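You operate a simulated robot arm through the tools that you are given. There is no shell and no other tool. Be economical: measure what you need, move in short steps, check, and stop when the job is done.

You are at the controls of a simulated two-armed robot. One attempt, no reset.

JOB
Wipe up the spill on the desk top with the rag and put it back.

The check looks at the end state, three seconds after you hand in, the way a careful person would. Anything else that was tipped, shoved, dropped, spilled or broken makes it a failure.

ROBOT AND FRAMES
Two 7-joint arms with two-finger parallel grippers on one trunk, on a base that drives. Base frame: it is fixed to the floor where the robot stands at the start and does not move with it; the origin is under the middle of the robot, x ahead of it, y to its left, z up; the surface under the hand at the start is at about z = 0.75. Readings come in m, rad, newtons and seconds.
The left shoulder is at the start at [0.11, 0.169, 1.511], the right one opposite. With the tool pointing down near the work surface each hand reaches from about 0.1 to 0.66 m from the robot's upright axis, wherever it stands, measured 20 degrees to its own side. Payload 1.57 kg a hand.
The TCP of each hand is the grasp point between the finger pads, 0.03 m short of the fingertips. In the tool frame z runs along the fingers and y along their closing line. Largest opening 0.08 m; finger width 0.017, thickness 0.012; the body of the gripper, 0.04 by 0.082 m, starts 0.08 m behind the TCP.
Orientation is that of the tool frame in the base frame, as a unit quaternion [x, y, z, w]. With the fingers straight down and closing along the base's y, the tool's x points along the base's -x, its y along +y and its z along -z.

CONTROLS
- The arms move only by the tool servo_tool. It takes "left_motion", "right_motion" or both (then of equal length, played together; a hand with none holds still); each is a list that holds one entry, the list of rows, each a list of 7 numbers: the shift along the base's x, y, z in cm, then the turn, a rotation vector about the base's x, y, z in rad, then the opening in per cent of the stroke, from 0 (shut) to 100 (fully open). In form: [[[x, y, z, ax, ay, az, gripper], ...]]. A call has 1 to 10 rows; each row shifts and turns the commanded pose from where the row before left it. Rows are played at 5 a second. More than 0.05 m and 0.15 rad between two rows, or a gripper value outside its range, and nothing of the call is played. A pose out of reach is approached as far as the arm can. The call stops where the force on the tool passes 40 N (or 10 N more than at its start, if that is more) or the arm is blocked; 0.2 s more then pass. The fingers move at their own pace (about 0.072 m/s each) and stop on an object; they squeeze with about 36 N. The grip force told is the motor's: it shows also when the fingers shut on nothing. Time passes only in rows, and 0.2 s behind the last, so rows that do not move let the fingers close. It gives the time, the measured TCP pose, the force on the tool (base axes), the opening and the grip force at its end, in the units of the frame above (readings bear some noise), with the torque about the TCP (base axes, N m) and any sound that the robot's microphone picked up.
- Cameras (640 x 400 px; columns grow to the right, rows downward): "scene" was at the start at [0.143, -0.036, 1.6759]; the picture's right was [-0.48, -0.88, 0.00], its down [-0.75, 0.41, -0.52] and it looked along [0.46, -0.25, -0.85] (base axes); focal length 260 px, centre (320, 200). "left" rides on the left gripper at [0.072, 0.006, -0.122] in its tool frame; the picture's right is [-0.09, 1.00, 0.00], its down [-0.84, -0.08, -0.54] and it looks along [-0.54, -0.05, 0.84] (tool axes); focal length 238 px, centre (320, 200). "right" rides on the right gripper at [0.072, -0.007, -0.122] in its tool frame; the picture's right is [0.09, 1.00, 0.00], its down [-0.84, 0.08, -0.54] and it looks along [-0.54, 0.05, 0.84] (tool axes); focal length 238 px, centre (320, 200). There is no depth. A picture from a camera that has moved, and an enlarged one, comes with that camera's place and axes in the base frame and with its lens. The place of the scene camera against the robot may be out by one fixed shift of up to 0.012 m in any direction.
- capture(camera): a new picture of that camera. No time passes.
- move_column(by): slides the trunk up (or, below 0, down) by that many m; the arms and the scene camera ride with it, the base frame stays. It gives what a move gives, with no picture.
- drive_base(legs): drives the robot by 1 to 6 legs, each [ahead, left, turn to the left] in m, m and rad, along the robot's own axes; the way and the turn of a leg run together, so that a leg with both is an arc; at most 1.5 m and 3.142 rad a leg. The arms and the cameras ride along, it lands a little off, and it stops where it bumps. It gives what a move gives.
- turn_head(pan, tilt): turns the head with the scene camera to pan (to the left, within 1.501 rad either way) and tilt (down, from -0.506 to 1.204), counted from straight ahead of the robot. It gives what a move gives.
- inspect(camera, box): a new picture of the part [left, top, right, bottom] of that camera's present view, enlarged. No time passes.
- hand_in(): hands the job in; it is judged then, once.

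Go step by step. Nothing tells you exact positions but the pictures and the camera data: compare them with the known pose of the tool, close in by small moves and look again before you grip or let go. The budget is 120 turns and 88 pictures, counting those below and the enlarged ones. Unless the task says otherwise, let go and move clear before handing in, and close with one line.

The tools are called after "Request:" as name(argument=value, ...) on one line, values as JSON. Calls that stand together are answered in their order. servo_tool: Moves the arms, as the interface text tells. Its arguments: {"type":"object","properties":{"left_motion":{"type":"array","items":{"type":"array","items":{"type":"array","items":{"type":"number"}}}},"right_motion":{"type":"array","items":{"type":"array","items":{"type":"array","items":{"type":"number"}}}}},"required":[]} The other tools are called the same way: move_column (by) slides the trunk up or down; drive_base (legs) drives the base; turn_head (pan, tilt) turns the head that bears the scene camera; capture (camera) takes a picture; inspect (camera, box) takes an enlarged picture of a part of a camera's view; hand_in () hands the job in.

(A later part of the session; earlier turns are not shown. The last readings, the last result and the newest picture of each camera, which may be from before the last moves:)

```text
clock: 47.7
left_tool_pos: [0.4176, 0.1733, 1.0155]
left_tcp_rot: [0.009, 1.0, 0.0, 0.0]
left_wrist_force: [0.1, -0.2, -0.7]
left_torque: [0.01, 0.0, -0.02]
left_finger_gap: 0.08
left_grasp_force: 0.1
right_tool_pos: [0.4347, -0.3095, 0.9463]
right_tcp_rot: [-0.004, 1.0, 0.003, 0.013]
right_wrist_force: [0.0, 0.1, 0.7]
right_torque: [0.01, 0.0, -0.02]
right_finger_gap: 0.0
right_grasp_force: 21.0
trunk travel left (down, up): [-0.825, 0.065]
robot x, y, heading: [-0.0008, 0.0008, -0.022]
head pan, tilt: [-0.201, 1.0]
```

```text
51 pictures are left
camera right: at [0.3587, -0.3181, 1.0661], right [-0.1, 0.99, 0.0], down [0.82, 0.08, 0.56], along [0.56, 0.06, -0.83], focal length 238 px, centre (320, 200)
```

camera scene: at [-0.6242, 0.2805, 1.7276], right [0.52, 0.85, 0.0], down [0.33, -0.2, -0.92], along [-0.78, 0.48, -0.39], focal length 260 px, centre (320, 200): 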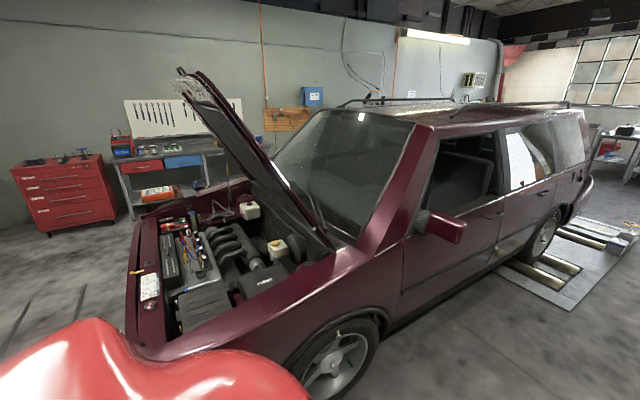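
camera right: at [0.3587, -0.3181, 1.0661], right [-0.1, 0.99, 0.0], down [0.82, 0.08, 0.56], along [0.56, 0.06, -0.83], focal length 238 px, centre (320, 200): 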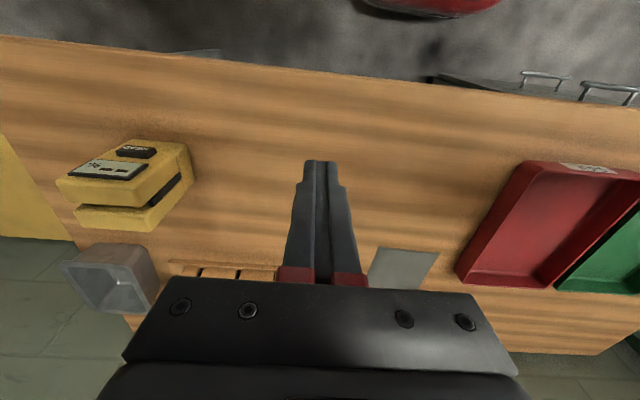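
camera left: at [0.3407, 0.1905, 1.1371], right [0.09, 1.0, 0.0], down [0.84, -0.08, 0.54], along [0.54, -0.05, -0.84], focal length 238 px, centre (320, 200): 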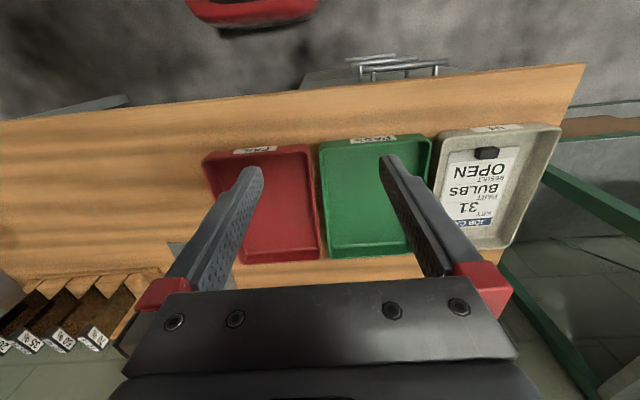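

Zooming on the wood around the fingertips, and taking a fresh scene view.

Request:
inspect(camera="right", box=[180, 60, 340, 260])

Request:
inspect(camera="right", box=[330, 70, 530, 270])

Request:
inspect(camera="scene", box=[240, 130, 480, 280])

```text
2.00 times, centred on (260, 160) of right
camera zoom: at [0.3587, -0.3181, 1.0661], right [-0.1, 0.99, 0.0], down [0.82, 0.08, 0.56], along [0.56, 0.06, -0.83], focal length 477 px, centre (440, 280)
```

zoom: 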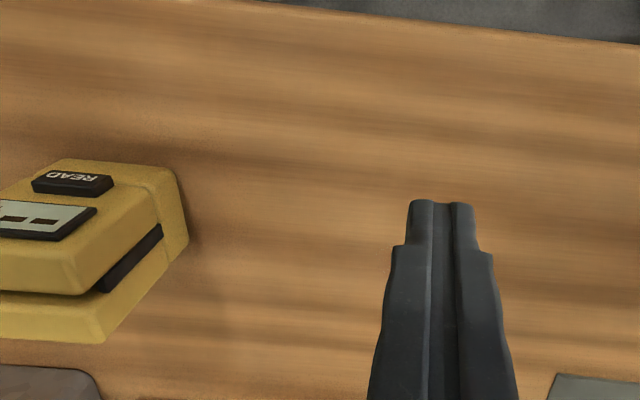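

```text
2.00 times, centred on (430, 170) of right
camera zoom: at [0.3587, -0.3181, 1.0661], right [-0.1, 0.99, 0.0], down [0.82, 0.08, 0.56], along [0.56, 0.06, -0.83], focal length 477 px, centre (100, 260)
```

zoom: 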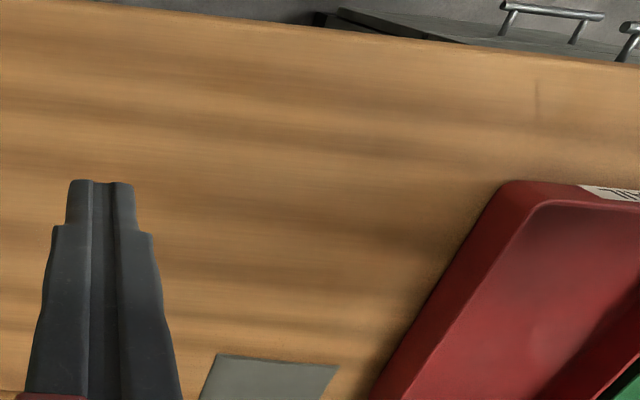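

```text
2.67 times, centred on (360, 205) of scene
camera zoom: at [0.1528, -0.0215, 1.6774], right [-0.22, -0.98, 0.0], down [-0.82, 0.18, -0.54], along [0.53, -0.12, -0.84], focal length 695 px, centre (213, 187)
```

zoom: 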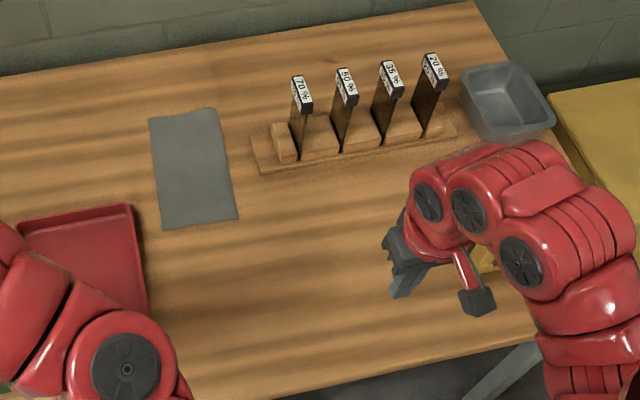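

The bare desk looks clean everywhere, so the spill must be very faint or under the rag (about 0.22 × 0.12 m, centred near (0.785, −0.13)). I'll lift the hands and lower the trunk, which gives more reach and a flatter view that would show a wet sheen.

Request:
servo_tool(left_motion=[[[0, 0, 4, 0, 0, 0, 100], [0, 0, 4, 0, 0, 0, 100], [0, 0, 4, 0, 0, 0, 100], [0, 0, 4, 0, 0, 0, 100], [0, 0, 4, 0, 0, 0, 100]]], right_motion=[[[0, 0, 4, 0, 0, 0, 100], [0, 0, 4, 0, 0, 0, 100], [0, 0, 4, 0, 0, 0, 100], [0, 0, 4, 0, 0, 0, 100], [0, 0, 4, 0, 0, 0, 100]]])

Request:
move_column(by=-0.2)

Request:
turn_head(pan=-0.15, tilt=0.8)

Request:
capture(camera="scene")

```text
clock: 48.9
left_tool_pos: [0.4158, 0.1707, 1.0435]
left_tcp_rot: [0.013, 1.0, 0.005, 0.001]
left_wrist_force: [0.5, -0.4, 0.5]
left_torque: [-0.02, 0.02, 0.03]
left_finger_gap: 0.08
left_grasp_force: 0.1
left hand out of reach, approached as far as the arm can: row 1, 2, 3, 4, 5
right_tool_pos: [0.3956, -0.2903, 1.0659]
right_tcp_rot: [-0.003, 1.0, 0.005, 0.02]
right_wrist_force: [0.0, 0.9, -0.6]
right_torque: [-0.02, -0.02, 0.0]
right_finger_gap: 0.0802
right_grasp_force: 0.0
right hand out of reach, approached as far as the arm can: row 3, 4, 5
trunk travel left (down, up): [-0.825, 0.065]
robot x, y, heading: [-0.0012, -0.0063, -0.02]
head pan, tilt: [-0.201, 1.0]
```

```text
clock: 51.1
left_tool_pos: [0.4159, 0.1698, 0.8446]
left_tcp_rot: [0.013, 1.0, 0.005, 0.001]
left_wrist_force: [-0.1, 0.4, 0.2]
left_torque: [0.02, 0.03, -0.03]
left_finger_gap: 0.0802
left_grasp_force: 0.0
right_tool_pos: [0.3967, -0.2919, 0.8649]
right_tcp_rot: [-0.004, 1.0, 0.006, 0.02]
right_wrist_force: [-0.4, -1.1, -0.4]
right_torque: [0.02, -0.01, 0.0]
right_finger_gap: 0.08
right_grasp_force: 0.0
trunk travel left (down, up): [-0.625, 0.265]
robot x, y, heading: [0.0019, -0.0046, -0.019]
head pan, tilt: [-0.201, 1.0]
```

```text
clock: 51.8
left_tool_pos: [0.4163, 0.1706, 0.8436]
left_tcp_rot: [0.014, 1.0, 0.004, 0.001]
left_wrist_force: [-0.6, 0.3, 0.6]
left_torque: [-0.02, -0.01, 0.01]
left_finger_gap: 0.0799
left_grasp_force: 0.0
right_tool_pos: [0.3963, -0.2904, 0.8663]
right_tcp_rot: [-0.003, 1.0, 0.005, 0.02]
right_wrist_force: [1.3, -0.2, 0.1]
right_torque: [-0.01, 0.01, 0.01]
right_finger_gap: 0.0799
right_grasp_force: 0.0
trunk travel left (down, up): [-0.625, 0.265]
robot x, y, heading: [-0.0011, -0.0009, -0.029]
head pan, tilt: [-0.15, 0.799]
```

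```text
47 pictures are left
camera scene: at [0.1638, -0.0207, 1.4925], right [-0.17, -0.99, 0.0], down [-0.71, 0.12, -0.7], along [0.69, -0.12, -0.72], focal length 260 px, centre (320, 200)
```

scene: 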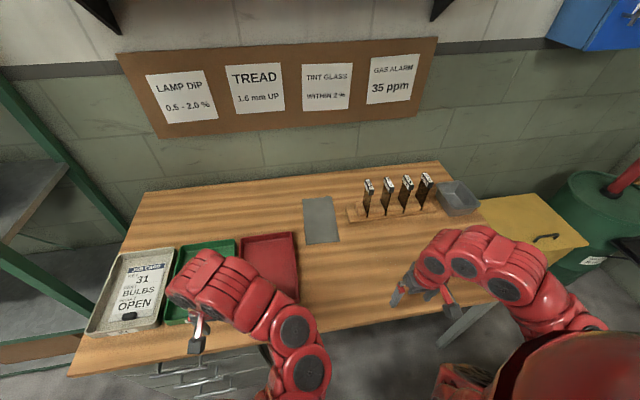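

The surface still looks dry. I'll bring the right hand over the near end of the rag for a close look at its thickness and surroundings.

Request:
servo_tool(right_motion=[[[2, 2, 4, 0, 0, 0, 60], [3, 3, 2, 0, 0, 0, 60], [4, 3, 0, 0, 0, 0, 60], [4, 3, 0, 0, 0, 0, 60], [4, 3, 0, 0, 0, 0, 60], [4, 2, 0, 0, 0, 0, 60], [4, 0, 0, 0, 0, 0, 60]]])

Request:
capture(camera="right")

```text
clock: 53.4
left_tool_pos: [0.416, 0.1701, 0.8443]
left_tcp_rot: [0.013, 1.0, 0.004, 0.001]
left_wrist_force: [0.7, -0.1, 0.0]
left_torque: [-0.02, 0.03, 0.01]
left_finger_gap: 0.08
left_grasp_force: 0.0
right_tool_pos: [0.4508, -0.166, 0.8794]
right_tcp_rot: [0.011, 0.999, 0.025, 0.04]
right_wrist_force: [0.3, 0.3, -0.9]
right_torque: [-0.06, -0.03, -0.02]
right_finger_gap: 0.0479
right_grasp_force: 0.1
right hand out of reach, approached as far as the arm can: row 1, 2, 3, 4, 5, 6, 7
trunk travel left (down, up): [-0.625, 0.265]
robot x, y, heading: [0.0028, -0.0043, -0.023]
head pan, tilt: [-0.15, 0.799]
```

```text
46 pictures are left
camera right: at [0.368, -0.1787, 0.995], right [-0.07, 1.0, 0.05], down [0.79, 0.03, 0.61], along [0.61, 0.08, -0.79], focal length 238 px, centre (320, 200)
```

right: 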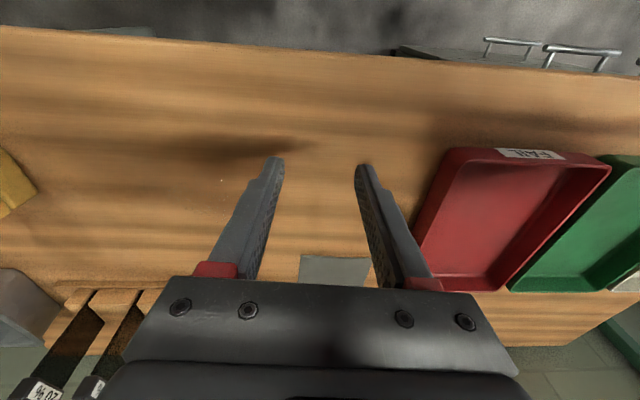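

The same tiny bright speck shows at about (0.53, −0.28), matching the earlier scene estimate, so something real is there. I'll zoom in on it.

Request:
inspect(camera="right", box=[180, 155, 260, 205])

Request:
inspect(camera="right", box=[20, 60, 340, 260])

```text
8.00 times, centred on (220, 180) of right
camera zoom: at [0.368, -0.1787, 0.995], right [-0.07, 1.0, 0.05], down [0.79, 0.03, 0.61], along [0.61, 0.08, -0.79], focal length 1907 px, centre (1120, 360)
```

zoom: 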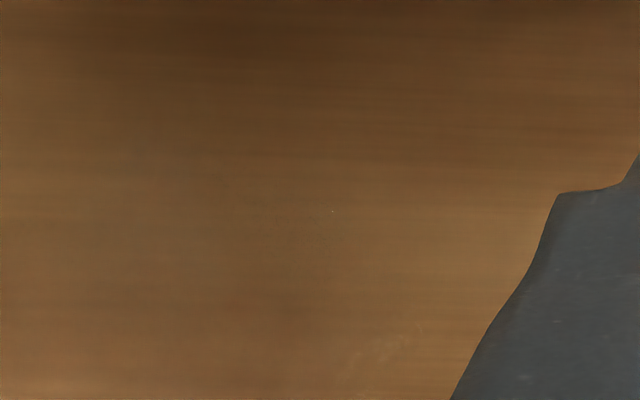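

```text
2.00 times, centred on (180, 160) of right
camera zoom: at [0.368, -0.1787, 0.995], right [-0.07, 1.0, 0.05], down [0.79, 0.03, 0.61], along [0.61, 0.08, -0.79], focal length 477 px, centre (600, 280)
```

zoom: 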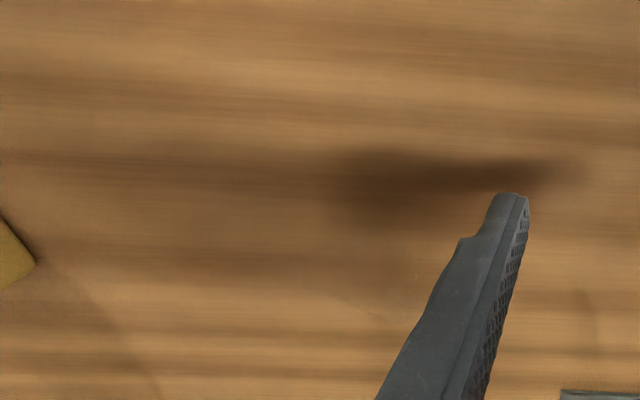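

There are faint wisps and a glint around there that could be the edge of a clear film. I'll zoom in on neighbouring tiles.

Request:
inspect(camera="right", box=[130, 150, 290, 250])

Request:
inspect(camera="right", box=[260, 170, 420, 270])

```text
4.00 times, centred on (210, 200) of right
camera zoom: at [0.368, -0.1787, 0.995], right [-0.07, 1.0, 0.05], down [0.79, 0.03, 0.61], along [0.61, 0.08, -0.79], focal length 953 px, centre (760, 200)
```

zoom: 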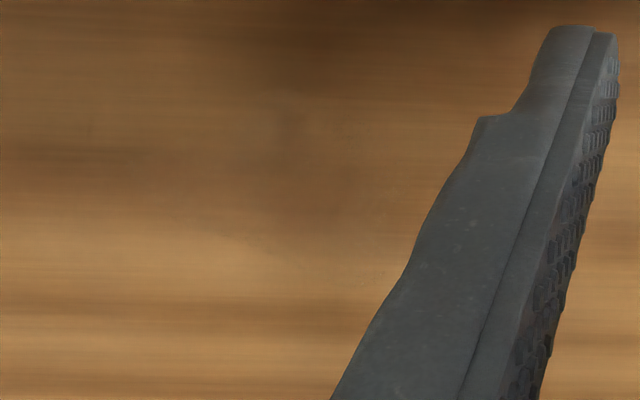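

```text
4.00 times, centred on (340, 220) of right
camera zoom: at [0.368, -0.1787, 0.995], right [-0.07, 1.0, 0.05], down [0.79, 0.03, 0.61], along [0.61, 0.08, -0.79], focal length 953 px, centre (240, 120)
```

zoom: 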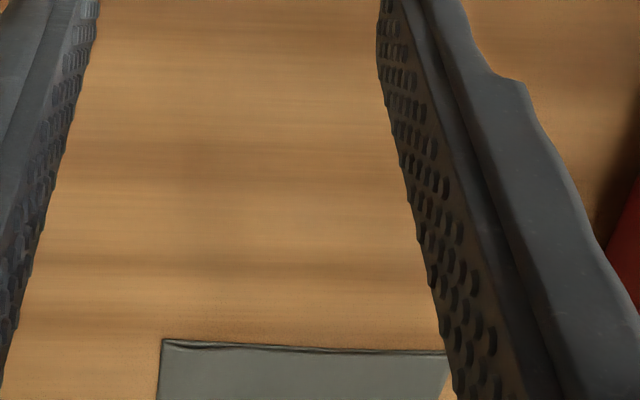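

I make out a fuzzy, slightly darker patch with a speckled edge around (0.57, −0.30). I'll raise the trunk back, where the arm has proper reach, and view that patch from closer by.

Request:
move_column(by=0.2)

Request:
servo_tool(right_motion=[[[-2, 3, -4, 0, 0, 0, 0], [-2, 3, -3, 0, 0, 0, 0], [-2, 2, -3, 0, 0, 0, 0], [0, 0, -4, 0, 0, 0, 0], [0, 0, -4, 0, 0, 0, 0]]])

Request:
capture(camera="right")

Request:
turn_head(pan=-0.5, tilt=1.0)

Request:
inspect(camera="scene", box=[270, 140, 430, 240])

```text
clock: 55.6
left_tool_pos: [0.4169, 0.1697, 1.0427]
left_tcp_rot: [0.014, 1.0, 0.005, 0.001]
left_wrist_force: [-0.5, 0.2, -0.6]
left_torque: [-0.06, 0.01, 0.0]
left_finger_gap: 0.08
left_grasp_force: 0.0
right_tool_pos: [0.4509, -0.167, 1.08]
right_tcp_rot: [0.011, 0.999, 0.026, 0.04]
right_wrist_force: [0.6, -0.2, 0.9]
right_torque: [0.02, -0.02, 0.03]
right_finger_gap: 0.0479
right_grasp_force: 0.1
trunk travel left (down, up): [-0.825, 0.065]
robot x, y, heading: [0.0006, 0.0001, -0.019]
head pan, tilt: [-0.15, 0.799]
```

```text
refused: row 1 steps farther than a row can; nothing moved
```

```text
41 pictures are left
camera right: at [0.3677, -0.1795, 1.195], right [-0.07, 1.0, 0.05], down [0.79, 0.03, 0.61], along [0.61, 0.08, -0.79], focal length 238 px, centre (320, 200)
```

right: 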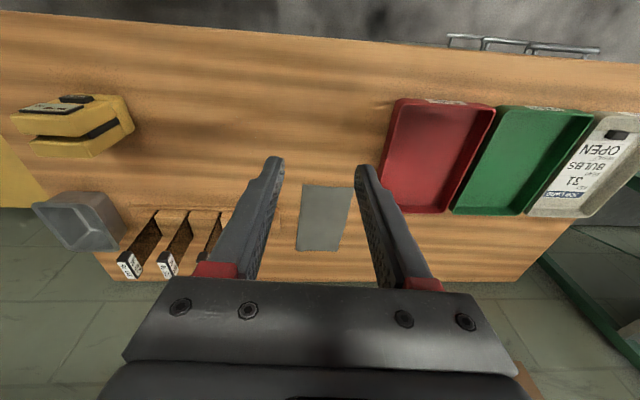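

```text
clock: 56.4
left_tool_pos: [0.4158, 0.1717, 1.0437]
left_tcp_rot: [0.014, 1.0, 0.004, 0.002]
left_wrist_force: [0.4, 0.6, -0.4]
left_torque: [-0.02, 0.03, -0.01]
left_finger_gap: 0.0798
left_grasp_force: 0.2
right_tool_pos: [0.4501, -0.167, 1.0793]
right_tcp_rot: [0.011, 0.999, 0.026, 0.04]
right_wrist_force: [-0.4, 0.1, -0.2]
right_torque: [0.01, -0.02, -0.01]
right_finger_gap: 0.048
right_grasp_force: 0.2
trunk travel left (down, up): [-0.825, 0.065]
robot x, y, heading: [0.002, -0.0059, -0.018]
head pan, tilt: [-0.499, 1.0]
```

```text
4.00 times, centred on (350, 190) of scene
camera zoom: at [0.1449, -0.0415, 1.6775], right [-0.49, -0.87, 0.0], down [-0.73, 0.42, -0.54], along [0.47, -0.27, -0.84], focal length 1042 px, centre (200, 240)
```

zoom: 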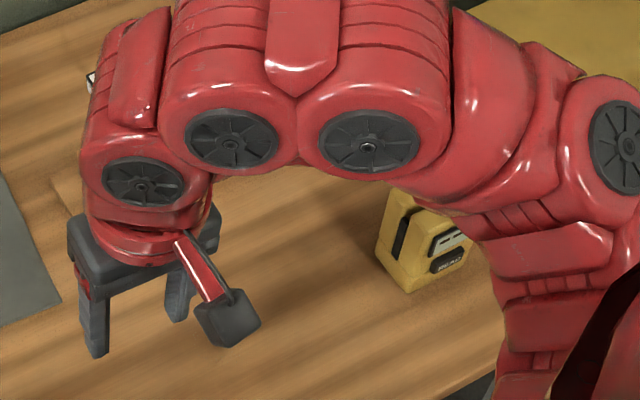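

I'll lower the right hand with its camera left of the suspect patch.

Request:
servo_tool(right_motion=[[[0, -1, -4, 0, 0, 0, 0], [0, -1, -4, 0, 0, 0, 0], [0, -1, -4, 0, 0, 0, 0], [0, -1, -4, 0, 0, 0, 0], [0, 0, -4, 0, 0, 0, 0], [0, 0, -3, 0, 0, 0, 0]]])

Request:
capture(camera="right")

```text
clock: 57.8
left_tool_pos: [0.4164, 0.1706, 1.0428]
left_tcp_rot: [0.014, 1.0, 0.005, 0.001]
left_wrist_force: [0.6, -0.4, -0.2]
left_torque: [0.01, -0.01, -0.01]
left_finger_gap: 0.08
left_grasp_force: 0.1
right_tool_pos: [0.4507, -0.2083, 0.8484]
right_tcp_rot: [0.01, 0.999, 0.025, 0.04]
right_wrist_force: [0.1, 0.1, 0.7]
right_torque: [0.0, 0.0, -0.01]
right_finger_gap: 0.0003
right_grasp_force: 21.3
trunk travel left (down, up): [-0.825, 0.065]
robot x, y, heading: [0.0022, -0.0017, -0.025]
head pan, tilt: [-0.499, 1.0]
```

```text
39 pictures are left
camera right: at [0.368, -0.2207, 0.9636], right [-0.07, 1.0, 0.04], down [0.79, 0.03, 0.61], along [0.61, 0.08, -0.79], focal length 238 px, centre (320, 200)
```

right: 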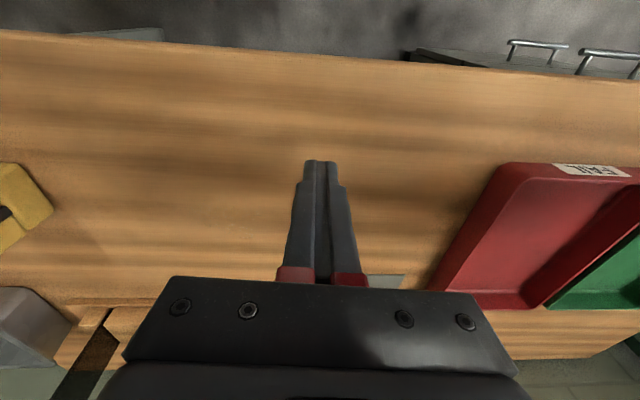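

Request:
inspect(camera="right", box=[150, 120, 310, 220])

Request:
inspect(camera="right", box=[110, 180, 300, 300])

```text
4.00 times, centred on (230, 170) of right
camera zoom: at [0.368, -0.2207, 0.9636], right [-0.07, 1.0, 0.04], down [0.79, 0.03, 0.61], along [0.61, 0.08, -0.79], focal length 953 px, centre (680, 320)
```

zoom: 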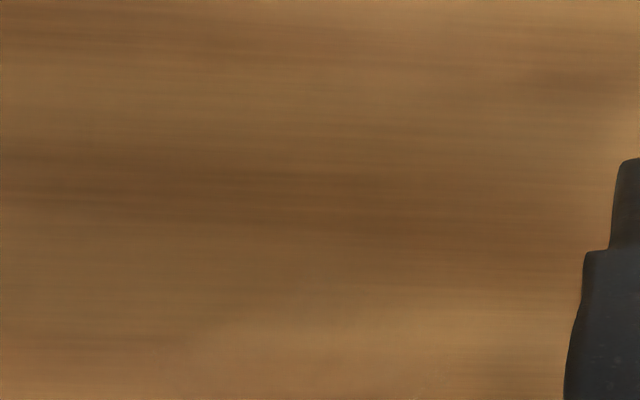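

```text
3.33 times, centred on (205, 240) of right
camera zoom: at [0.368, -0.2207, 0.9636], right [-0.07, 1.0, 0.04], down [0.79, 0.03, 0.61], along [0.61, 0.08, -0.79], focal length 794 px, centre (703, 67)
```

zoom: 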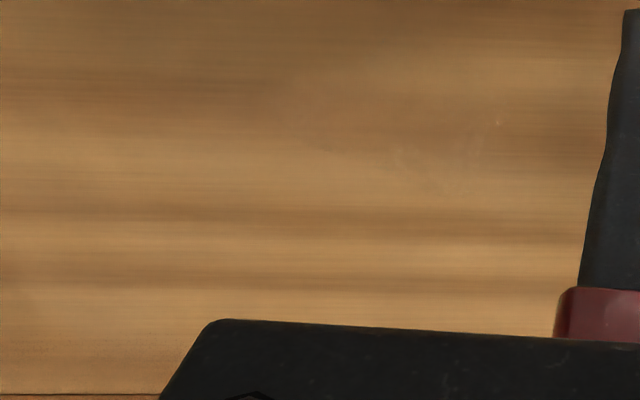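

Stripes in the wood are washed out and there are tiny glints there: a clear puddle around (0.57, −0.30). The rag's near end is at the edge of my reach, so I'll raise the right hand, drive 0.08 m ahead and go above the rag.

Request:
servo_tool(right_motion=[[[0, 2, 4, 0, 0, 0, 60], [2, 3, 3, 0, 0, 0, 60], [3, 3, 0, 0, 0, 0, 60]]])

Request:
drive_base(legs=[[0.08, 0, 0.02]])

Request:
turn_head(pan=-0.3, tilt=1.0)

Request:
capture(camera="scene")

```text
clock: 58.6
left_tool_pos: [0.4159, 0.1711, 1.0431]
left_tcp_rot: [0.014, 1.0, 0.004, 0.0]
left_wrist_force: [0.6, 0.9, -0.1]
left_torque: [-0.01, 0.02, 0.0]
left_finger_gap: 0.0801
left_grasp_force: 0.1
right_tool_pos: [0.5011, -0.1236, 0.9207]
right_tcp_rot: [0.011, 0.999, 0.026, 0.04]
right_wrist_force: [-0.6, 0.2, -0.5]
right_torque: [0.0, 0.01, 0.01]
right_finger_gap: 0.0482
right_grasp_force: 0.0
trunk travel left (down, up): [-0.825, 0.065]
robot x, y, heading: [0.0013, 0.0021, -0.019]
head pan, tilt: [-0.499, 1.0]
```

```text
clock: 59.7
left_tool_pos: [0.4934, 0.1782, 1.0438]
left_tcp_rot: [0.003, 1.0, 0.004, 0.002]
left_wrist_force: [-0.1, -0.2, 0.4]
left_torque: [0.02, 0.04, -0.01]
left_finger_gap: 0.0801
left_grasp_force: 0.1
right_tool_pos: [0.5842, -0.117, 0.9215]
right_tcp_rot: [0.002, 0.999, 0.027, 0.041]
right_wrist_force: [0.4, 0.1, -0.2]
right_torque: [0.02, 0.01, 0.03]
right_finger_gap: 0.0479
right_grasp_force: 0.1
trunk travel left (down, up): [-0.825, 0.065]
robot x, y, heading: [0.0833, -0.0031, -0.002]
head pan, tilt: [-0.499, 1.0]
```

```text
clock: 60.4
left_tool_pos: [0.4934, 0.1785, 1.0435]
left_tcp_rot: [0.003, 1.0, 0.006, 0.001]
left_wrist_force: [-0.2, -0.4, 0.0]
left_torque: [-0.01, 0.02, -0.02]
left_finger_gap: 0.0799
left_grasp_force: 0.2
right_tool_pos: [0.5848, -0.1169, 0.9216]
right_tcp_rot: [0.002, 0.999, 0.027, 0.04]
right_wrist_force: [0.1, -0.1, 0.1]
right_torque: [-0.01, 0.01, -0.01]
right_finger_gap: 0.0481
right_grasp_force: 0.0
trunk travel left (down, up): [-0.825, 0.065]
robot x, y, heading: [0.079, -0.0043, -0.002]
head pan, tilt: [-0.3, 1.0]
```

```text
36 pictures are left
camera scene: at [0.2323, -0.0268, 1.6773], right [-0.3, -0.96, 0.0], down [-0.8, 0.25, -0.54], along [0.52, -0.16, -0.84], focal length 260 px, centre (320, 200)
```

scene: 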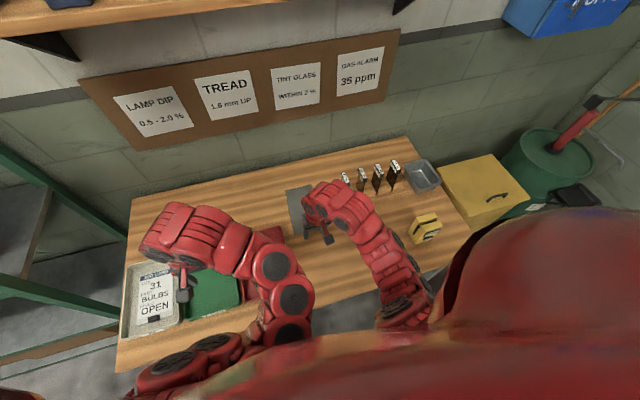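

The drive was clean. Next I'll straighten the right hand and move it above the near part of the rag.

Request:
servo_tool(right_motion=[[[3.5, -0.3, 0, -0.054, 0.08, 0.004, 60], [3.5, -0.3, 0, 0, 0, 0, 60], [3.5, -0.3, 0, 0, 0, 0, 60], [2, -0.3, -2, 0, 0, 0, 60], [0, 0, -4, 0, 0, 0, 60]]])

Request:
capture(camera="right")

Request:
inspect(camera="scene", box=[260, 160, 460, 285])

```text
clock: 61.6
left_tool_pos: [0.4929, 0.1783, 1.0431]
left_tcp_rot: [0.004, 1.0, 0.006, 0.001]
left_wrist_force: [-0.1, 0.5, -0.3]
left_torque: [0.0, -0.02, 0.01]
left_finger_gap: 0.08
left_grasp_force: 0.0
right_tool_pos: [0.7058, -0.1262, 0.8603]
right_tcp_rot: [-0.001, 1.0, -0.001, -0.002]
right_wrist_force: [0.1, 0.2, 0.8]
right_torque: [-0.01, 0.0, -0.01]
right_finger_gap: 0.0482
right_grasp_force: 0.0
trunk travel left (down, up): [-0.825, 0.065]
robot x, y, heading: [0.0813, -0.0066, -0.002]
head pan, tilt: [-0.3, 1.0]
```

```text
35 pictures are left
camera right: at [0.6333, -0.1337, 0.9817], right [-0.09, 1.0, 0.0], down [0.84, 0.08, 0.54], along [0.54, 0.05, -0.84], focal length 238 px, centre (320, 200)
```

right: 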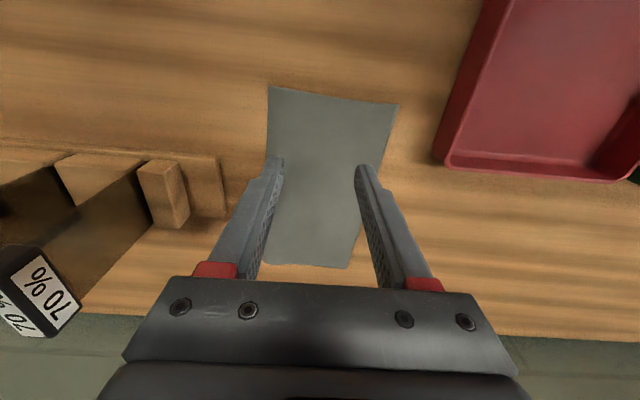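

```text
3.20 times, centred on (360, 222) of scene
camera zoom: at [0.231, -0.0269, 1.6774], right [-0.29, -0.96, 0.0], down [-0.8, 0.25, -0.54], along [0.52, -0.16, -0.84], focal length 834 px, centre (192, 128)
```

zoom: 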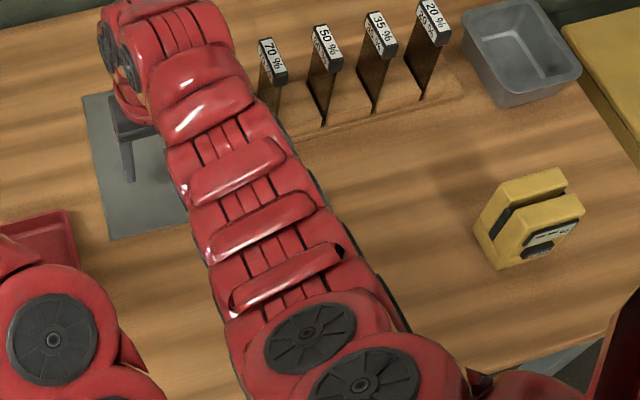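

The rag spans x 0.67–0.89, y −0.06 to −0.18. I'll descend onto it around x = 0.735 with the fingers part open and press lightly to pinch a fold.

Request:
servo_tool(right_motion=[[[3, 0.6, -2, 0, 0, 0, 55], [0, 0, -3, 0, 0, 0, 55], [0, 0, -1.5, 0, 0, 0, 55], [0, 0, -1, 0, 0, 0, 55], [0, 0, -0.5, 0, 0, 0, 55]]])

```text
clock: 62.8
left_tool_pos: [0.4922, 0.1777, 1.0437]
left_tcp_rot: [0.004, 1.0, 0.005, 0.002]
left_wrist_force: [0.2, 0.2, -1.1]
left_torque: [0.01, 0.03, -0.01]
left_finger_gap: 0.0801
left_grasp_force: 0.1
right_tool_pos: [0.7252, -0.1229, 0.8247]
right_tcp_rot: [-0.002, 1.0, 0.0, 0.0]
right_wrist_force: [0.3, 0.3, 0.6]
right_torque: [0.01, 0.03, 0.03]
right_finger_gap: 0.044
right_grasp_force: 0.0
right hand out of reach, approached as far as the arm can: row 1, 2, 3, 4
trunk travel left (down, up): [-0.825, 0.065]
robot x, y, heading: [0.0801, -0.0051, 0.002]
head pan, tilt: [-0.3, 1.0]
```

That is just beyond reach, so I'll drive 0.05 m further ahead and continue.

Request:
drive_base(legs=[[0.05, 0, 0]])

Request:
servo_tool(right_motion=[[[-3, 0, -2, 0, 0, 0, 55], [0, 0, -1, 0, 0, 0, 55], [0, 0, -0.5, 0, 0, 0, 55]]])

```text
clock: 63.7
left_tool_pos: [0.5389, 0.179, 1.0442]
left_tcp_rot: [0.004, 1.0, 0.004, 0.003]
left_wrist_force: [-0.6, 0.1, 0.7]
left_torque: [-0.01, 0.0, -0.02]
left_finger_gap: 0.0799
left_grasp_force: 0.2
right_tool_pos: [0.7718, -0.1231, 0.8265]
right_tcp_rot: [-0.001, 1.0, 0.0, 0.002]
right_wrist_force: [0.0, -0.1, 0.0]
right_torque: [-0.01, 0.0, 0.0]
right_finger_gap: 0.044
right_grasp_force: 0.0
trunk travel left (down, up): [-0.825, 0.065]
robot x, y, heading: [0.1307, -0.006, -0.002]
head pan, tilt: [-0.3, 1.0]
```

```text
clock: 64.5
left_tool_pos: [0.5425, 0.1773, 1.0431]
left_tcp_rot: [0.005, 1.0, 0.005, 0.001]
left_wrist_force: [0.3, 1.1, 0.2]
left_torque: [0.0, -0.01, 0.02]
left_finger_gap: 0.0799
left_grasp_force: 0.1
right_tool_pos: [0.7435, -0.1225, 0.7892]
right_tcp_rot: [0.0, 1.0, 0.0, 0.0]
right_wrist_force: [0.1, 0.1, 0.5]
right_torque: [-0.02, 0.03, 0.03]
right_finger_gap: 0.0442
right_grasp_force: 0.0
trunk travel left (down, up): [-0.825, 0.065]
robot x, y, heading: [0.1263, -0.0033, -0.001]
head pan, tilt: [-0.3, 1.0]
```

Request:
servo_tool(right_motion=[[[0, 0, -0.4, 0, 0, 0, 55], [0, 0, -0.3, 0, 0, 0, 55], [0, 0, -0.2, 0, 0, 0, 55]]])

Request:
capture(camera="right")

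```text
clock: 65.3
left_tool_pos: [0.5418, 0.1792, 1.0431]
left_tcp_rot: [0.004, 1.0, 0.004, 0.0]
left_wrist_force: [0.6, -0.1, 0.5]
left_torque: [-0.02, 0.02, 0.02]
left_finger_gap: 0.0799
left_grasp_force: 0.1
right_tool_pos: [0.7436, -0.1245, 0.783]
right_tcp_rot: [0.0, 1.0, 0.0, 0.0]
right_wrist_force: [0.4, 1.2, 3.1]
right_torque: [0.01, 0.0, 0.03]
right_finger_gap: 0.0439
right_grasp_force: 0.0
trunk travel left (down, up): [-0.825, 0.065]
robot x, y, heading: [0.1277, -0.0031, 0.006]
head pan, tilt: [-0.3, 1.0]
```

```text
33 pictures are left
camera right: at [0.6712, -0.131, 0.9036], right [-0.09, 1.0, 0.0], down [0.84, 0.08, 0.54], along [0.54, 0.05, -0.84], focal length 238 px, centre (320, 200)
```

right: 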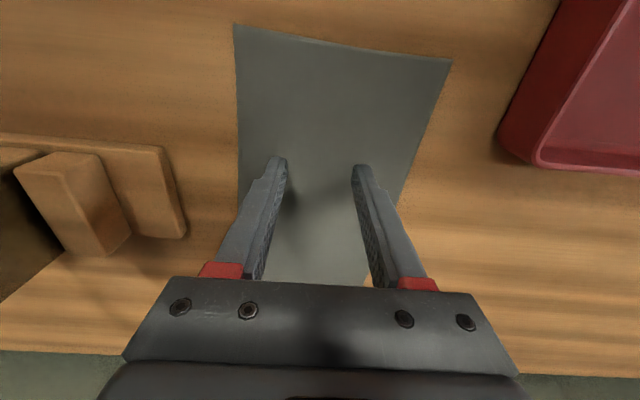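

The fingertips touch the rag (3 N). I'll press a little and close.

Request:
servo_tool(right_motion=[[[0, 0, -0.1, 0, 0, 0, 40], [0, 0, 0, 0, 0, 0, 20], [0, 0, 0, 0, 0, 0, 0], [0, 0, 0, 0, 0, 0, 0], [0, 0, 0, 0, 0, 0, 0]]])

Request:
capture(camera="right")

```text
clock: 66.5
left_tool_pos: [0.5396, 0.1783, 1.0437]
left_tcp_rot: [0.004, 1.0, 0.005, 0.002]
left_wrist_force: [-0.1, 0.1, -0.5]
left_torque: [0.01, -0.02, 0.01]
left_finger_gap: 0.0801
left_grasp_force: 0.2
right_tool_pos: [0.7422, -0.1243, 0.7822]
right_tcp_rot: [0.0, 1.0, 0.0, 0.001]
right_wrist_force: [0.9, -2.3, 13.1]
right_torque: [-0.01, -0.05, 0.01]
right_finger_gap: 0.0031
right_grasp_force: 24.1
trunk travel left (down, up): [-0.825, 0.065]
robot x, y, heading: [0.13, -0.0021, -0.006]
head pan, tilt: [-0.3, 1.0]
```

```text
32 pictures are left
camera right: at [0.6704, -0.1308, 0.9032], right [-0.09, 1.0, 0.0], down [0.84, 0.08, 0.54], along [0.54, 0.05, -0.84], focal length 238 px, centre (320, 200)
```

right: 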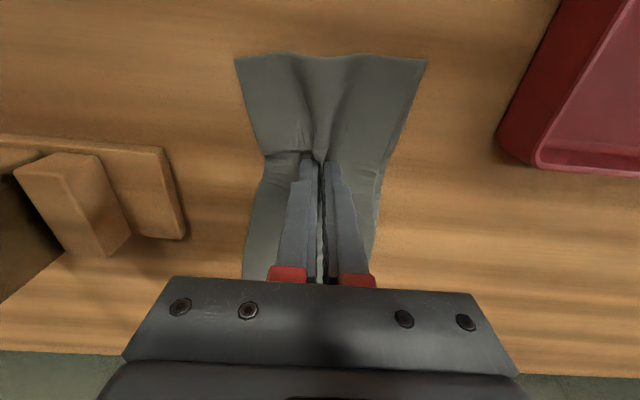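

It's a soft cloth and a fold is firmly pinched. I'll lift it slightly and bring it back toward the puddle, along −x first to stay clear of the rack.

Request:
servo_tool(right_motion=[[[0, 0, 3, 0, 0, 0, 0], [-3, 0, 3, 0, 0, 0, 0], [-4, 0, 2, 0, 0, 0, 0], [-4, 0, 0, 0, 0, 0, 0], [-4, -1, 0, 0, 0, 0, 0], [-3, -3, 0, 0, 0, 0, 0], [-2, -4, 0, 0, 0, 0, 0]]])

Request:
capture(camera="right")

Request:
capture(camera="scene")

```text
clock: 68.1
left_tool_pos: [0.5404, 0.1772, 1.0439]
left_tcp_rot: [0.004, 1.0, 0.005, 0.001]
left_wrist_force: [-0.6, -0.3, -0.4]
left_torque: [0.0, 0.0, -0.02]
left_finger_gap: 0.0803
left_grasp_force: 0.1
right_tool_pos: [0.5429, -0.2033, 0.8575]
right_tcp_rot: [0.001, 1.0, 0.001, 0.0]
right_wrist_force: [0.6, 0.1, -0.5]
right_torque: [0.0, 0.0, 0.01]
right_finger_gap: 0.003
right_grasp_force: 25.1
trunk travel left (down, up): [-0.825, 0.065]
robot x, y, heading: [0.1281, -0.0013, 0.002]
head pan, tilt: [-0.3, 1.0]
```

```text
31 pictures are left
camera right: at [0.4707, -0.2116, 0.9794], right [-0.09, 1.0, 0.0], down [0.84, 0.08, 0.54], along [0.54, 0.05, -0.84], focal length 238 px, centre (320, 200)
```

right: 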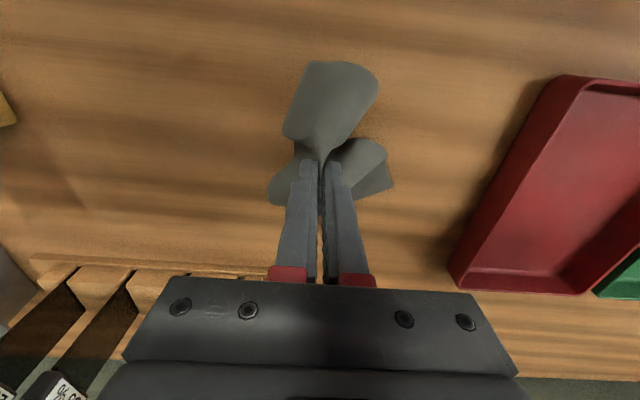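

```text
30 pictures are left
camera scene: at [0.2798, -0.0275, 1.6774], right [-0.3, -0.96, 0.0], down [-0.8, 0.25, -0.54], along [0.52, -0.16, -0.84], focal length 260 px, centre (320, 200)
```

scene: 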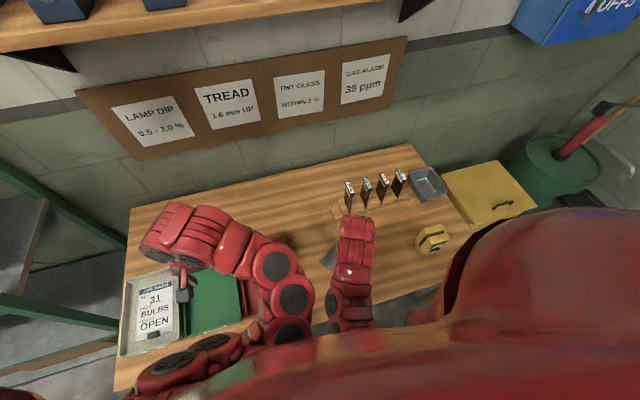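

The rag hangs from the fingers. I'll check the uncovered spot and the puddle region.

Request:
inspect(camera="right", box=[60, 60, 300, 210])

Request:
inspect(camera="scene", box=[230, 160, 390, 260])

```text
2.67 times, centred on (180, 135) of right
camera zoom: at [0.4707, -0.2116, 0.9794], right [-0.09, 1.0, 0.0], down [0.84, 0.08, 0.54], along [0.54, 0.05, -0.84], focal length 636 px, centre (693, 373)
```

zoom: 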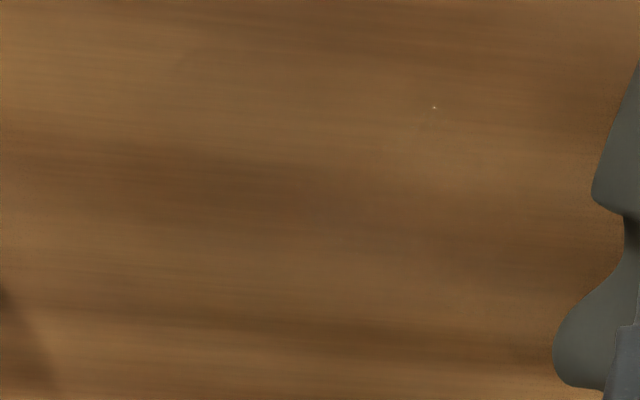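

```text
4.00 times, centred on (310, 210) of scene
camera zoom: at [0.2798, -0.0275, 1.6774], right [-0.3, -0.96, 0.0], down [-0.8, 0.25, -0.54], along [0.52, -0.16, -0.84], focal length 1042 px, centre (360, 160)
```

zoom: 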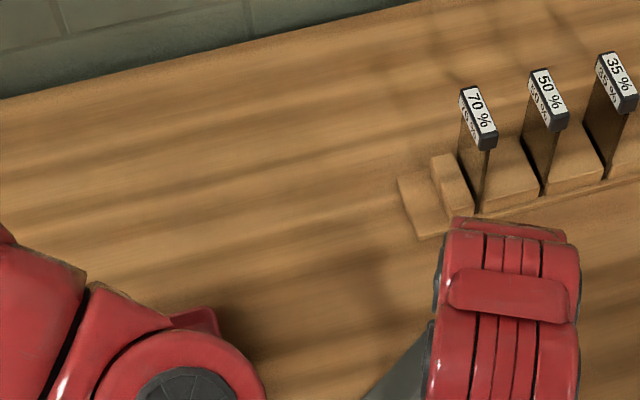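

A glint remains at about (0.52, −0.30), so the puddle lies roughly at x 0.50–0.60, y −0.25 to −0.37. The spot under the rag is clean. I'll lower the rag beside the puddle before wiping.

Request:
servo_tool(right_motion=[[[-3, -1, -2, 0, 0, 0, 0], [-3, -1, -2, 0, 0, 0, 0], [0, -1, -2, 0, 0, 0, 0], [0, 0, -0.7, 0, 0, 0, 0]]])

```text
clock: 69.1
left_tool_pos: [0.5414, 0.1779, 1.0433]
left_tcp_rot: [0.004, 1.0, 0.004, 0.002]
left_wrist_force: [-0.6, 0.2, 0.1]
left_torque: [0.01, 0.0, 0.03]
left_finger_gap: 0.08
left_grasp_force: 0.1
right_tool_pos: [0.4849, -0.2323, 0.7928]
right_tcp_rot: [-0.002, 1.0, 0.0, 0.001]
right_wrist_force: [-0.5, 0.4, 0.5]
right_torque: [0.0, 0.0, -0.01]
right_finger_gap: 0.0032
right_grasp_force: 24.1
trunk travel left (down, up): [-0.825, 0.065]
robot x, y, heading: [0.1306, -0.0052, -0.002]
head pan, tilt: [-0.3, 1.0]
```

Request:
servo_tool(right_motion=[[[0, 0, -0.5, 0, 0, 0, 0], [0, 0, -0.4, 0, 0, 0, 0], [0, 0, -0.3, 0, 0, 0, 0]]])

Request:
capture(camera="right")

```text
clock: 69.9
left_tool_pos: [0.5395, 0.1783, 1.044]
left_tcp_rot: [0.005, 1.0, 0.004, 0.002]
left_wrist_force: [0.1, 0.4, -0.2]
left_torque: [-0.01, 0.02, 0.03]
left_finger_gap: 0.0801
left_grasp_force: 0.0
right_tool_pos: [0.4841, -0.234, 0.7835]
right_tcp_rot: [0.0, 1.0, -0.002, 0.003]
right_wrist_force: [1.4, -1.5, 35.1]
right_torque: [0.33, -0.2, -0.01]
right_finger_gap: 0.0027
right_grasp_force: 24.9
trunk travel left (down, up): [-0.825, 0.065]
robot x, y, heading: [0.1284, -0.0027, -0.003]
head pan, tilt: [-0.3, 1.0]
```

```text
27 pictures are left
camera right: at [0.4107, -0.2409, 0.9044], right [-0.09, 1.0, 0.0], down [0.83, 0.08, 0.55], along [0.55, 0.05, -0.84], focal length 238 px, centre (320, 200)
```

right: 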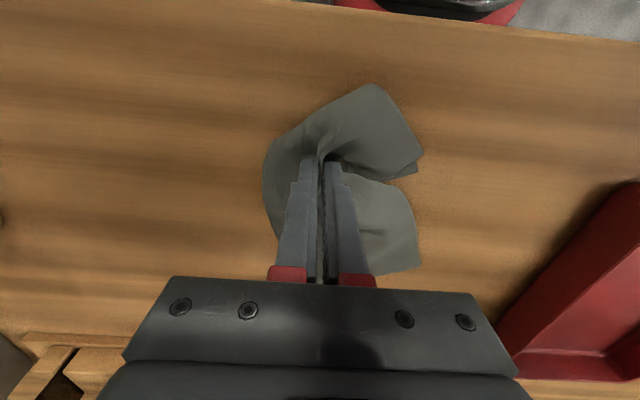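

The rag is pressed at 35 N, which is a bit hard. I'll ease off and start the wiping strokes.

Request:
servo_tool(right_motion=[[[0, 0, 0.5, 0, 0, 0, 0], [4, 0, 0, 0, 0, 0, 0], [4, 0, 0, 0, 0, 0, 0], [4, 0, 0, 0, 0, 0, 0], [4, 0, 0, 0, 0, 0, 0], [0, -2.5, 0, 0, 0, 0, 0], [-4, 0, 0, 0, 0, 0, 0], [-4, 0, 0, 0, 0, 0, 0], [-4, 0, 0, 0, 0, 0, 0], [-4, 0, 0, 0, 0, 0, 0]]])

```text
clock: 72.1
left_tool_pos: [0.5411, 0.1774, 1.0447]
left_tcp_rot: [0.004, 1.0, 0.005, 0.002]
left_wrist_force: [-0.3, 0.0, 0.1]
left_torque: [-0.03, 0.0, -0.01]
left_finger_gap: 0.0802
left_grasp_force: 0.1
right_tool_pos: [0.4848, -0.2566, 0.7859]
right_tcp_rot: [-0.001, 1.0, 0.0, 0.002]
right_wrist_force: [0.9, -0.6, 0.8]
right_torque: [-0.01, 0.02, -0.02]
right_finger_gap: 0.0028
right_grasp_force: 23.7
trunk travel left (down, up): [-0.825, 0.065]
robot x, y, heading: [0.1336, -0.0061, 0.004]
head pan, tilt: [-0.3, 1.0]
```

Too light now; I'll press slightly and continue the strokes.

Request:
servo_tool(right_motion=[[[0, -2, -0.25, 0, 0, 0, 0], [4, 0, 0, 0, 0, 0, 0], [4, 0, 0, 0, 0, 0, 0], [4, 0, 0, 0, 0, 0, 0], [4, 0, 0, 0, 0, 0, 0], [0, -2, 0, 0, 0, 0, 0], [-4, 0, 0, 0, 0, 0, 0], [-4, 0, 0, 0, 0, 0, 0], [-4, 0, 0, 0, 0, 0, 0], [-4, 0, 0, 0, 0, 0, 0]]])

Request:
servo_tool(right_motion=[[[0, -2, 0, 0, 0, 0, 0], [4, 0, 0, 0, 0, 0, 0], [4, 0, 0, 0, 0, 0, 0], [4, 0, 0, 0, 0, 0, 0], [4, 0, 0, 0, 0, 0, 0], [0, -2, 0, 0, 0, 0, 0], [-4, 0, 0, 0, 0, 0, 0], [-4, 0, 0, 0, 0, 0, 0], [-4, 0, 0, 0, 0, 0, 0], [-4, 0, 0, 0, 0, 0, 0]]])

Request:
capture(camera="right")

```text
clock: 74.3
left_tool_pos: [0.5392, 0.1777, 1.0431]
left_tcp_rot: [0.004, 1.0, 0.005, 0.002]
left_wrist_force: [-0.3, 0.0, -0.4]
left_torque: [0.0, -0.03, -0.02]
left_finger_gap: 0.0798
left_grasp_force: 0.0
right_tool_pos: [0.4807, -0.2952, 0.7847]
right_tcp_rot: [0.0, 1.0, 0.0, 0.0]
right_wrist_force: [0.5, 0.0, 1.0]
right_torque: [-0.01, -0.02, 0.04]
right_finger_gap: 0.003
right_grasp_force: 24.0
trunk travel left (down, up): [-0.825, 0.065]
robot x, y, heading: [0.1314, -0.0026, -0.001]
head pan, tilt: [-0.3, 1.0]
```

```text
clock: 76.5
left_tool_pos: [0.541, 0.1785, 1.0433]
left_tcp_rot: [0.004, 1.0, 0.004, 0.003]
left_wrist_force: [-0.3, 1.0, 0.0]
left_torque: [0.03, -0.01, 0.02]
left_finger_gap: 0.08
left_grasp_force: 0.1
right_tool_pos: [0.4811, -0.339, 0.7838]
right_tcp_rot: [-0.001, 1.0, 0.0, 0.001]
right_wrist_force: [0.2, -1.1, 1.1]
right_torque: [0.0, -0.05, 0.0]
right_finger_gap: 0.0029
right_grasp_force: 24.3
trunk travel left (down, up): [-0.825, 0.065]
robot x, y, heading: [0.1308, -0.0021, 0.001]
head pan, tilt: [-0.3, 1.0]
```

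```text
26 pictures are left
camera right: at [0.4092, -0.3468, 0.9052], right [-0.09, 1.0, 0.0], down [0.84, 0.08, 0.54], along [0.54, 0.05, -0.84], focal length 238 px, centre (320, 200)
```

right: 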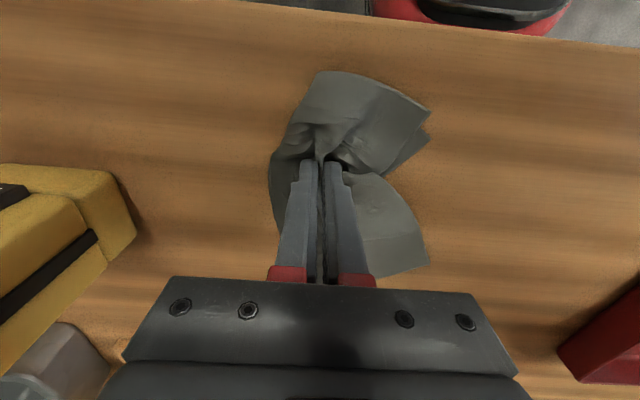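

The rag stays in good contact but lightly. I'll do a second, firmer pass back across the area, ending one stroke at a time.

Request:
servo_tool(right_motion=[[[0, -1.5, -0.2, 0, 0, 0, 0], [4, 0, 0, 0, 0, 0, 0], [4, 0, 0, 0, 0, 0, 0], [4, 0, 0, 0, 0, 0, 0], [4, 0, 0, 0, 0, 0, 0], [0, 2.5, 0, 0, 0, 0, 0], [-4, 0, 0, 0, 0, 0, 0], [-4, 0, 0, 0, 0, 0, 0], [-4, 0, 0, 0, 0, 0, 0], [-4, 0, 0, 0, 0, 0, 0]]])

Request:
servo_tool(right_motion=[[[0, 2, 0, 0, 0, 0, 0], [4, 0, 0, 0, 0, 0, 0], [4, 0, 0, 0, 0, 0, 0], [4, 0, 0, 0, 0, 0, 0], [4, 0, 0, 0, 0, 0, 0], [0, 2, 0, 0, 0, 0, 0], [-4, 0, 0, 0, 0, 0, 0], [-4, 0, 0, 0, 0, 0, 0], [-4, 0, 0, 0, 0, 0, 0], [-4, 0, 0, 0, 0, 0, 0]]])

Request:
servo_tool(right_motion=[[[0, 2, 0, 0, 0, 0, 0], [4, 0, 0, 0, 0, 0, 0], [4, 0, 0, 0, 0, 0, 0], [4, 0, 0, 0, 0, 0, 0], [4, 0, 0, 0, 0, 0, 0], [0, 2, 0, 0, 0, 0, 0], [-4, 0, 0, 0, 0, 0, 0], [-4, 0, 0, 0, 0, 0, 0], [-4, 0, 0, 0, 0, 0, 0], [-4, 0, 0, 0, 0, 0, 0]]])

Request:
capture(camera="right")

Request:
inspect(camera="right", box=[80, 60, 320, 260])

```text
clock: 78.7
left_tool_pos: [0.5406, 0.178, 1.0441]
left_tcp_rot: [0.005, 1.0, 0.005, 0.002]
left_wrist_force: [0.1, 0.3, 0.3]
left_torque: [-0.03, -0.02, -0.02]
left_finger_gap: 0.0801
left_grasp_force: 0.1
right_tool_pos: [0.4794, -0.3269, 0.7867]
right_tcp_rot: [0.0, 1.0, 0.0, 0.0]
right_wrist_force: [0.3, -0.6, 0.3]
right_torque: [0.0, -0.01, -0.02]
right_finger_gap: 0.0029
right_grasp_force: 24.4
trunk travel left (down, up): [-0.825, 0.065]
robot x, y, heading: [0.1301, -0.0009, -0.002]
head pan, tilt: [-0.3, 1.0]
```

```text
clock: 80.9
left_tool_pos: [0.54, 0.1785, 1.0444]
left_tcp_rot: [0.004, 1.0, 0.005, 0.002]
left_wrist_force: [0.0, -0.5, 0.7]
left_torque: [0.0, 0.01, -0.02]
left_finger_gap: 0.0798
left_grasp_force: 0.0
right_tool_pos: [0.4831, -0.2855, 0.7831]
right_tcp_rot: [-0.001, 1.0, 0.0, 0.0]
right_wrist_force: [0.2, 0.7, -0.4]
right_torque: [-0.02, -0.02, 0.02]
right_finger_gap: 0.0027
right_grasp_force: 24.4
trunk travel left (down, up): [-0.825, 0.065]
robot x, y, heading: [0.1304, -0.0027, -0.0]
head pan, tilt: [-0.3, 1.0]
```

```text
clock: 83.1
left_tool_pos: [0.5399, 0.1776, 1.0449]
left_tcp_rot: [0.005, 1.0, 0.004, 0.002]
left_wrist_force: [-1.3, 1.0, 0.0]
left_torque: [-0.01, -0.05, -0.01]
left_finger_gap: 0.0801
left_grasp_force: 0.0
right_tool_pos: [0.4829, -0.2485, 0.7865]
right_tcp_rot: [-0.001, 1.0, -0.001, 0.0]
right_wrist_force: [1.0, -0.1, 1.1]
right_torque: [-0.01, 0.0, 0.0]
right_finger_gap: 0.0028
right_grasp_force: 24.2
trunk travel left (down, up): [-0.825, 0.065]
robot x, y, heading: [0.1281, -0.0013, -0.001]
head pan, tilt: [-0.3, 1.0]
```

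```text
25 pictures are left
camera right: at [0.4096, -0.2554, 0.9067], right [-0.09, 1.0, 0.0], down [0.84, 0.08, 0.54], along [0.54, 0.05, -0.84], focal length 238 px, centre (320, 200)
```

right: 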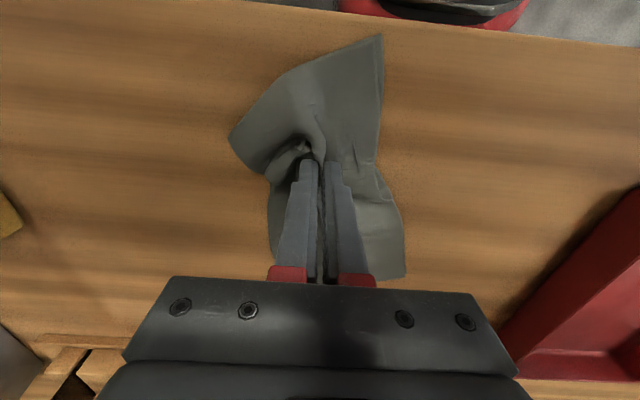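

```text
2.00 times, centred on (200, 160) of right
camera zoom: at [0.4096, -0.2554, 0.9067], right [-0.09, 1.0, 0.0], down [0.84, 0.08, 0.54], along [0.54, 0.05, -0.84], focal length 477 px, centre (560, 280)
```

zoom: 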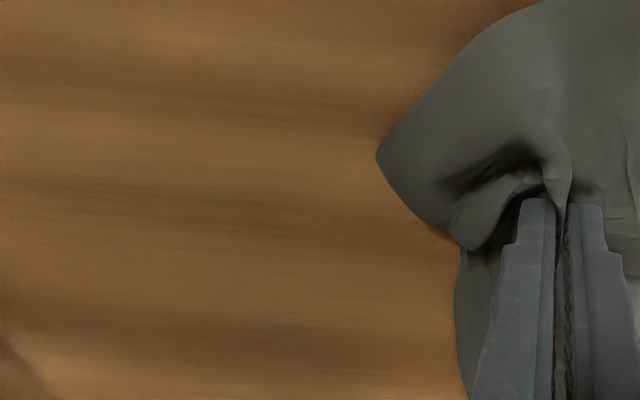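

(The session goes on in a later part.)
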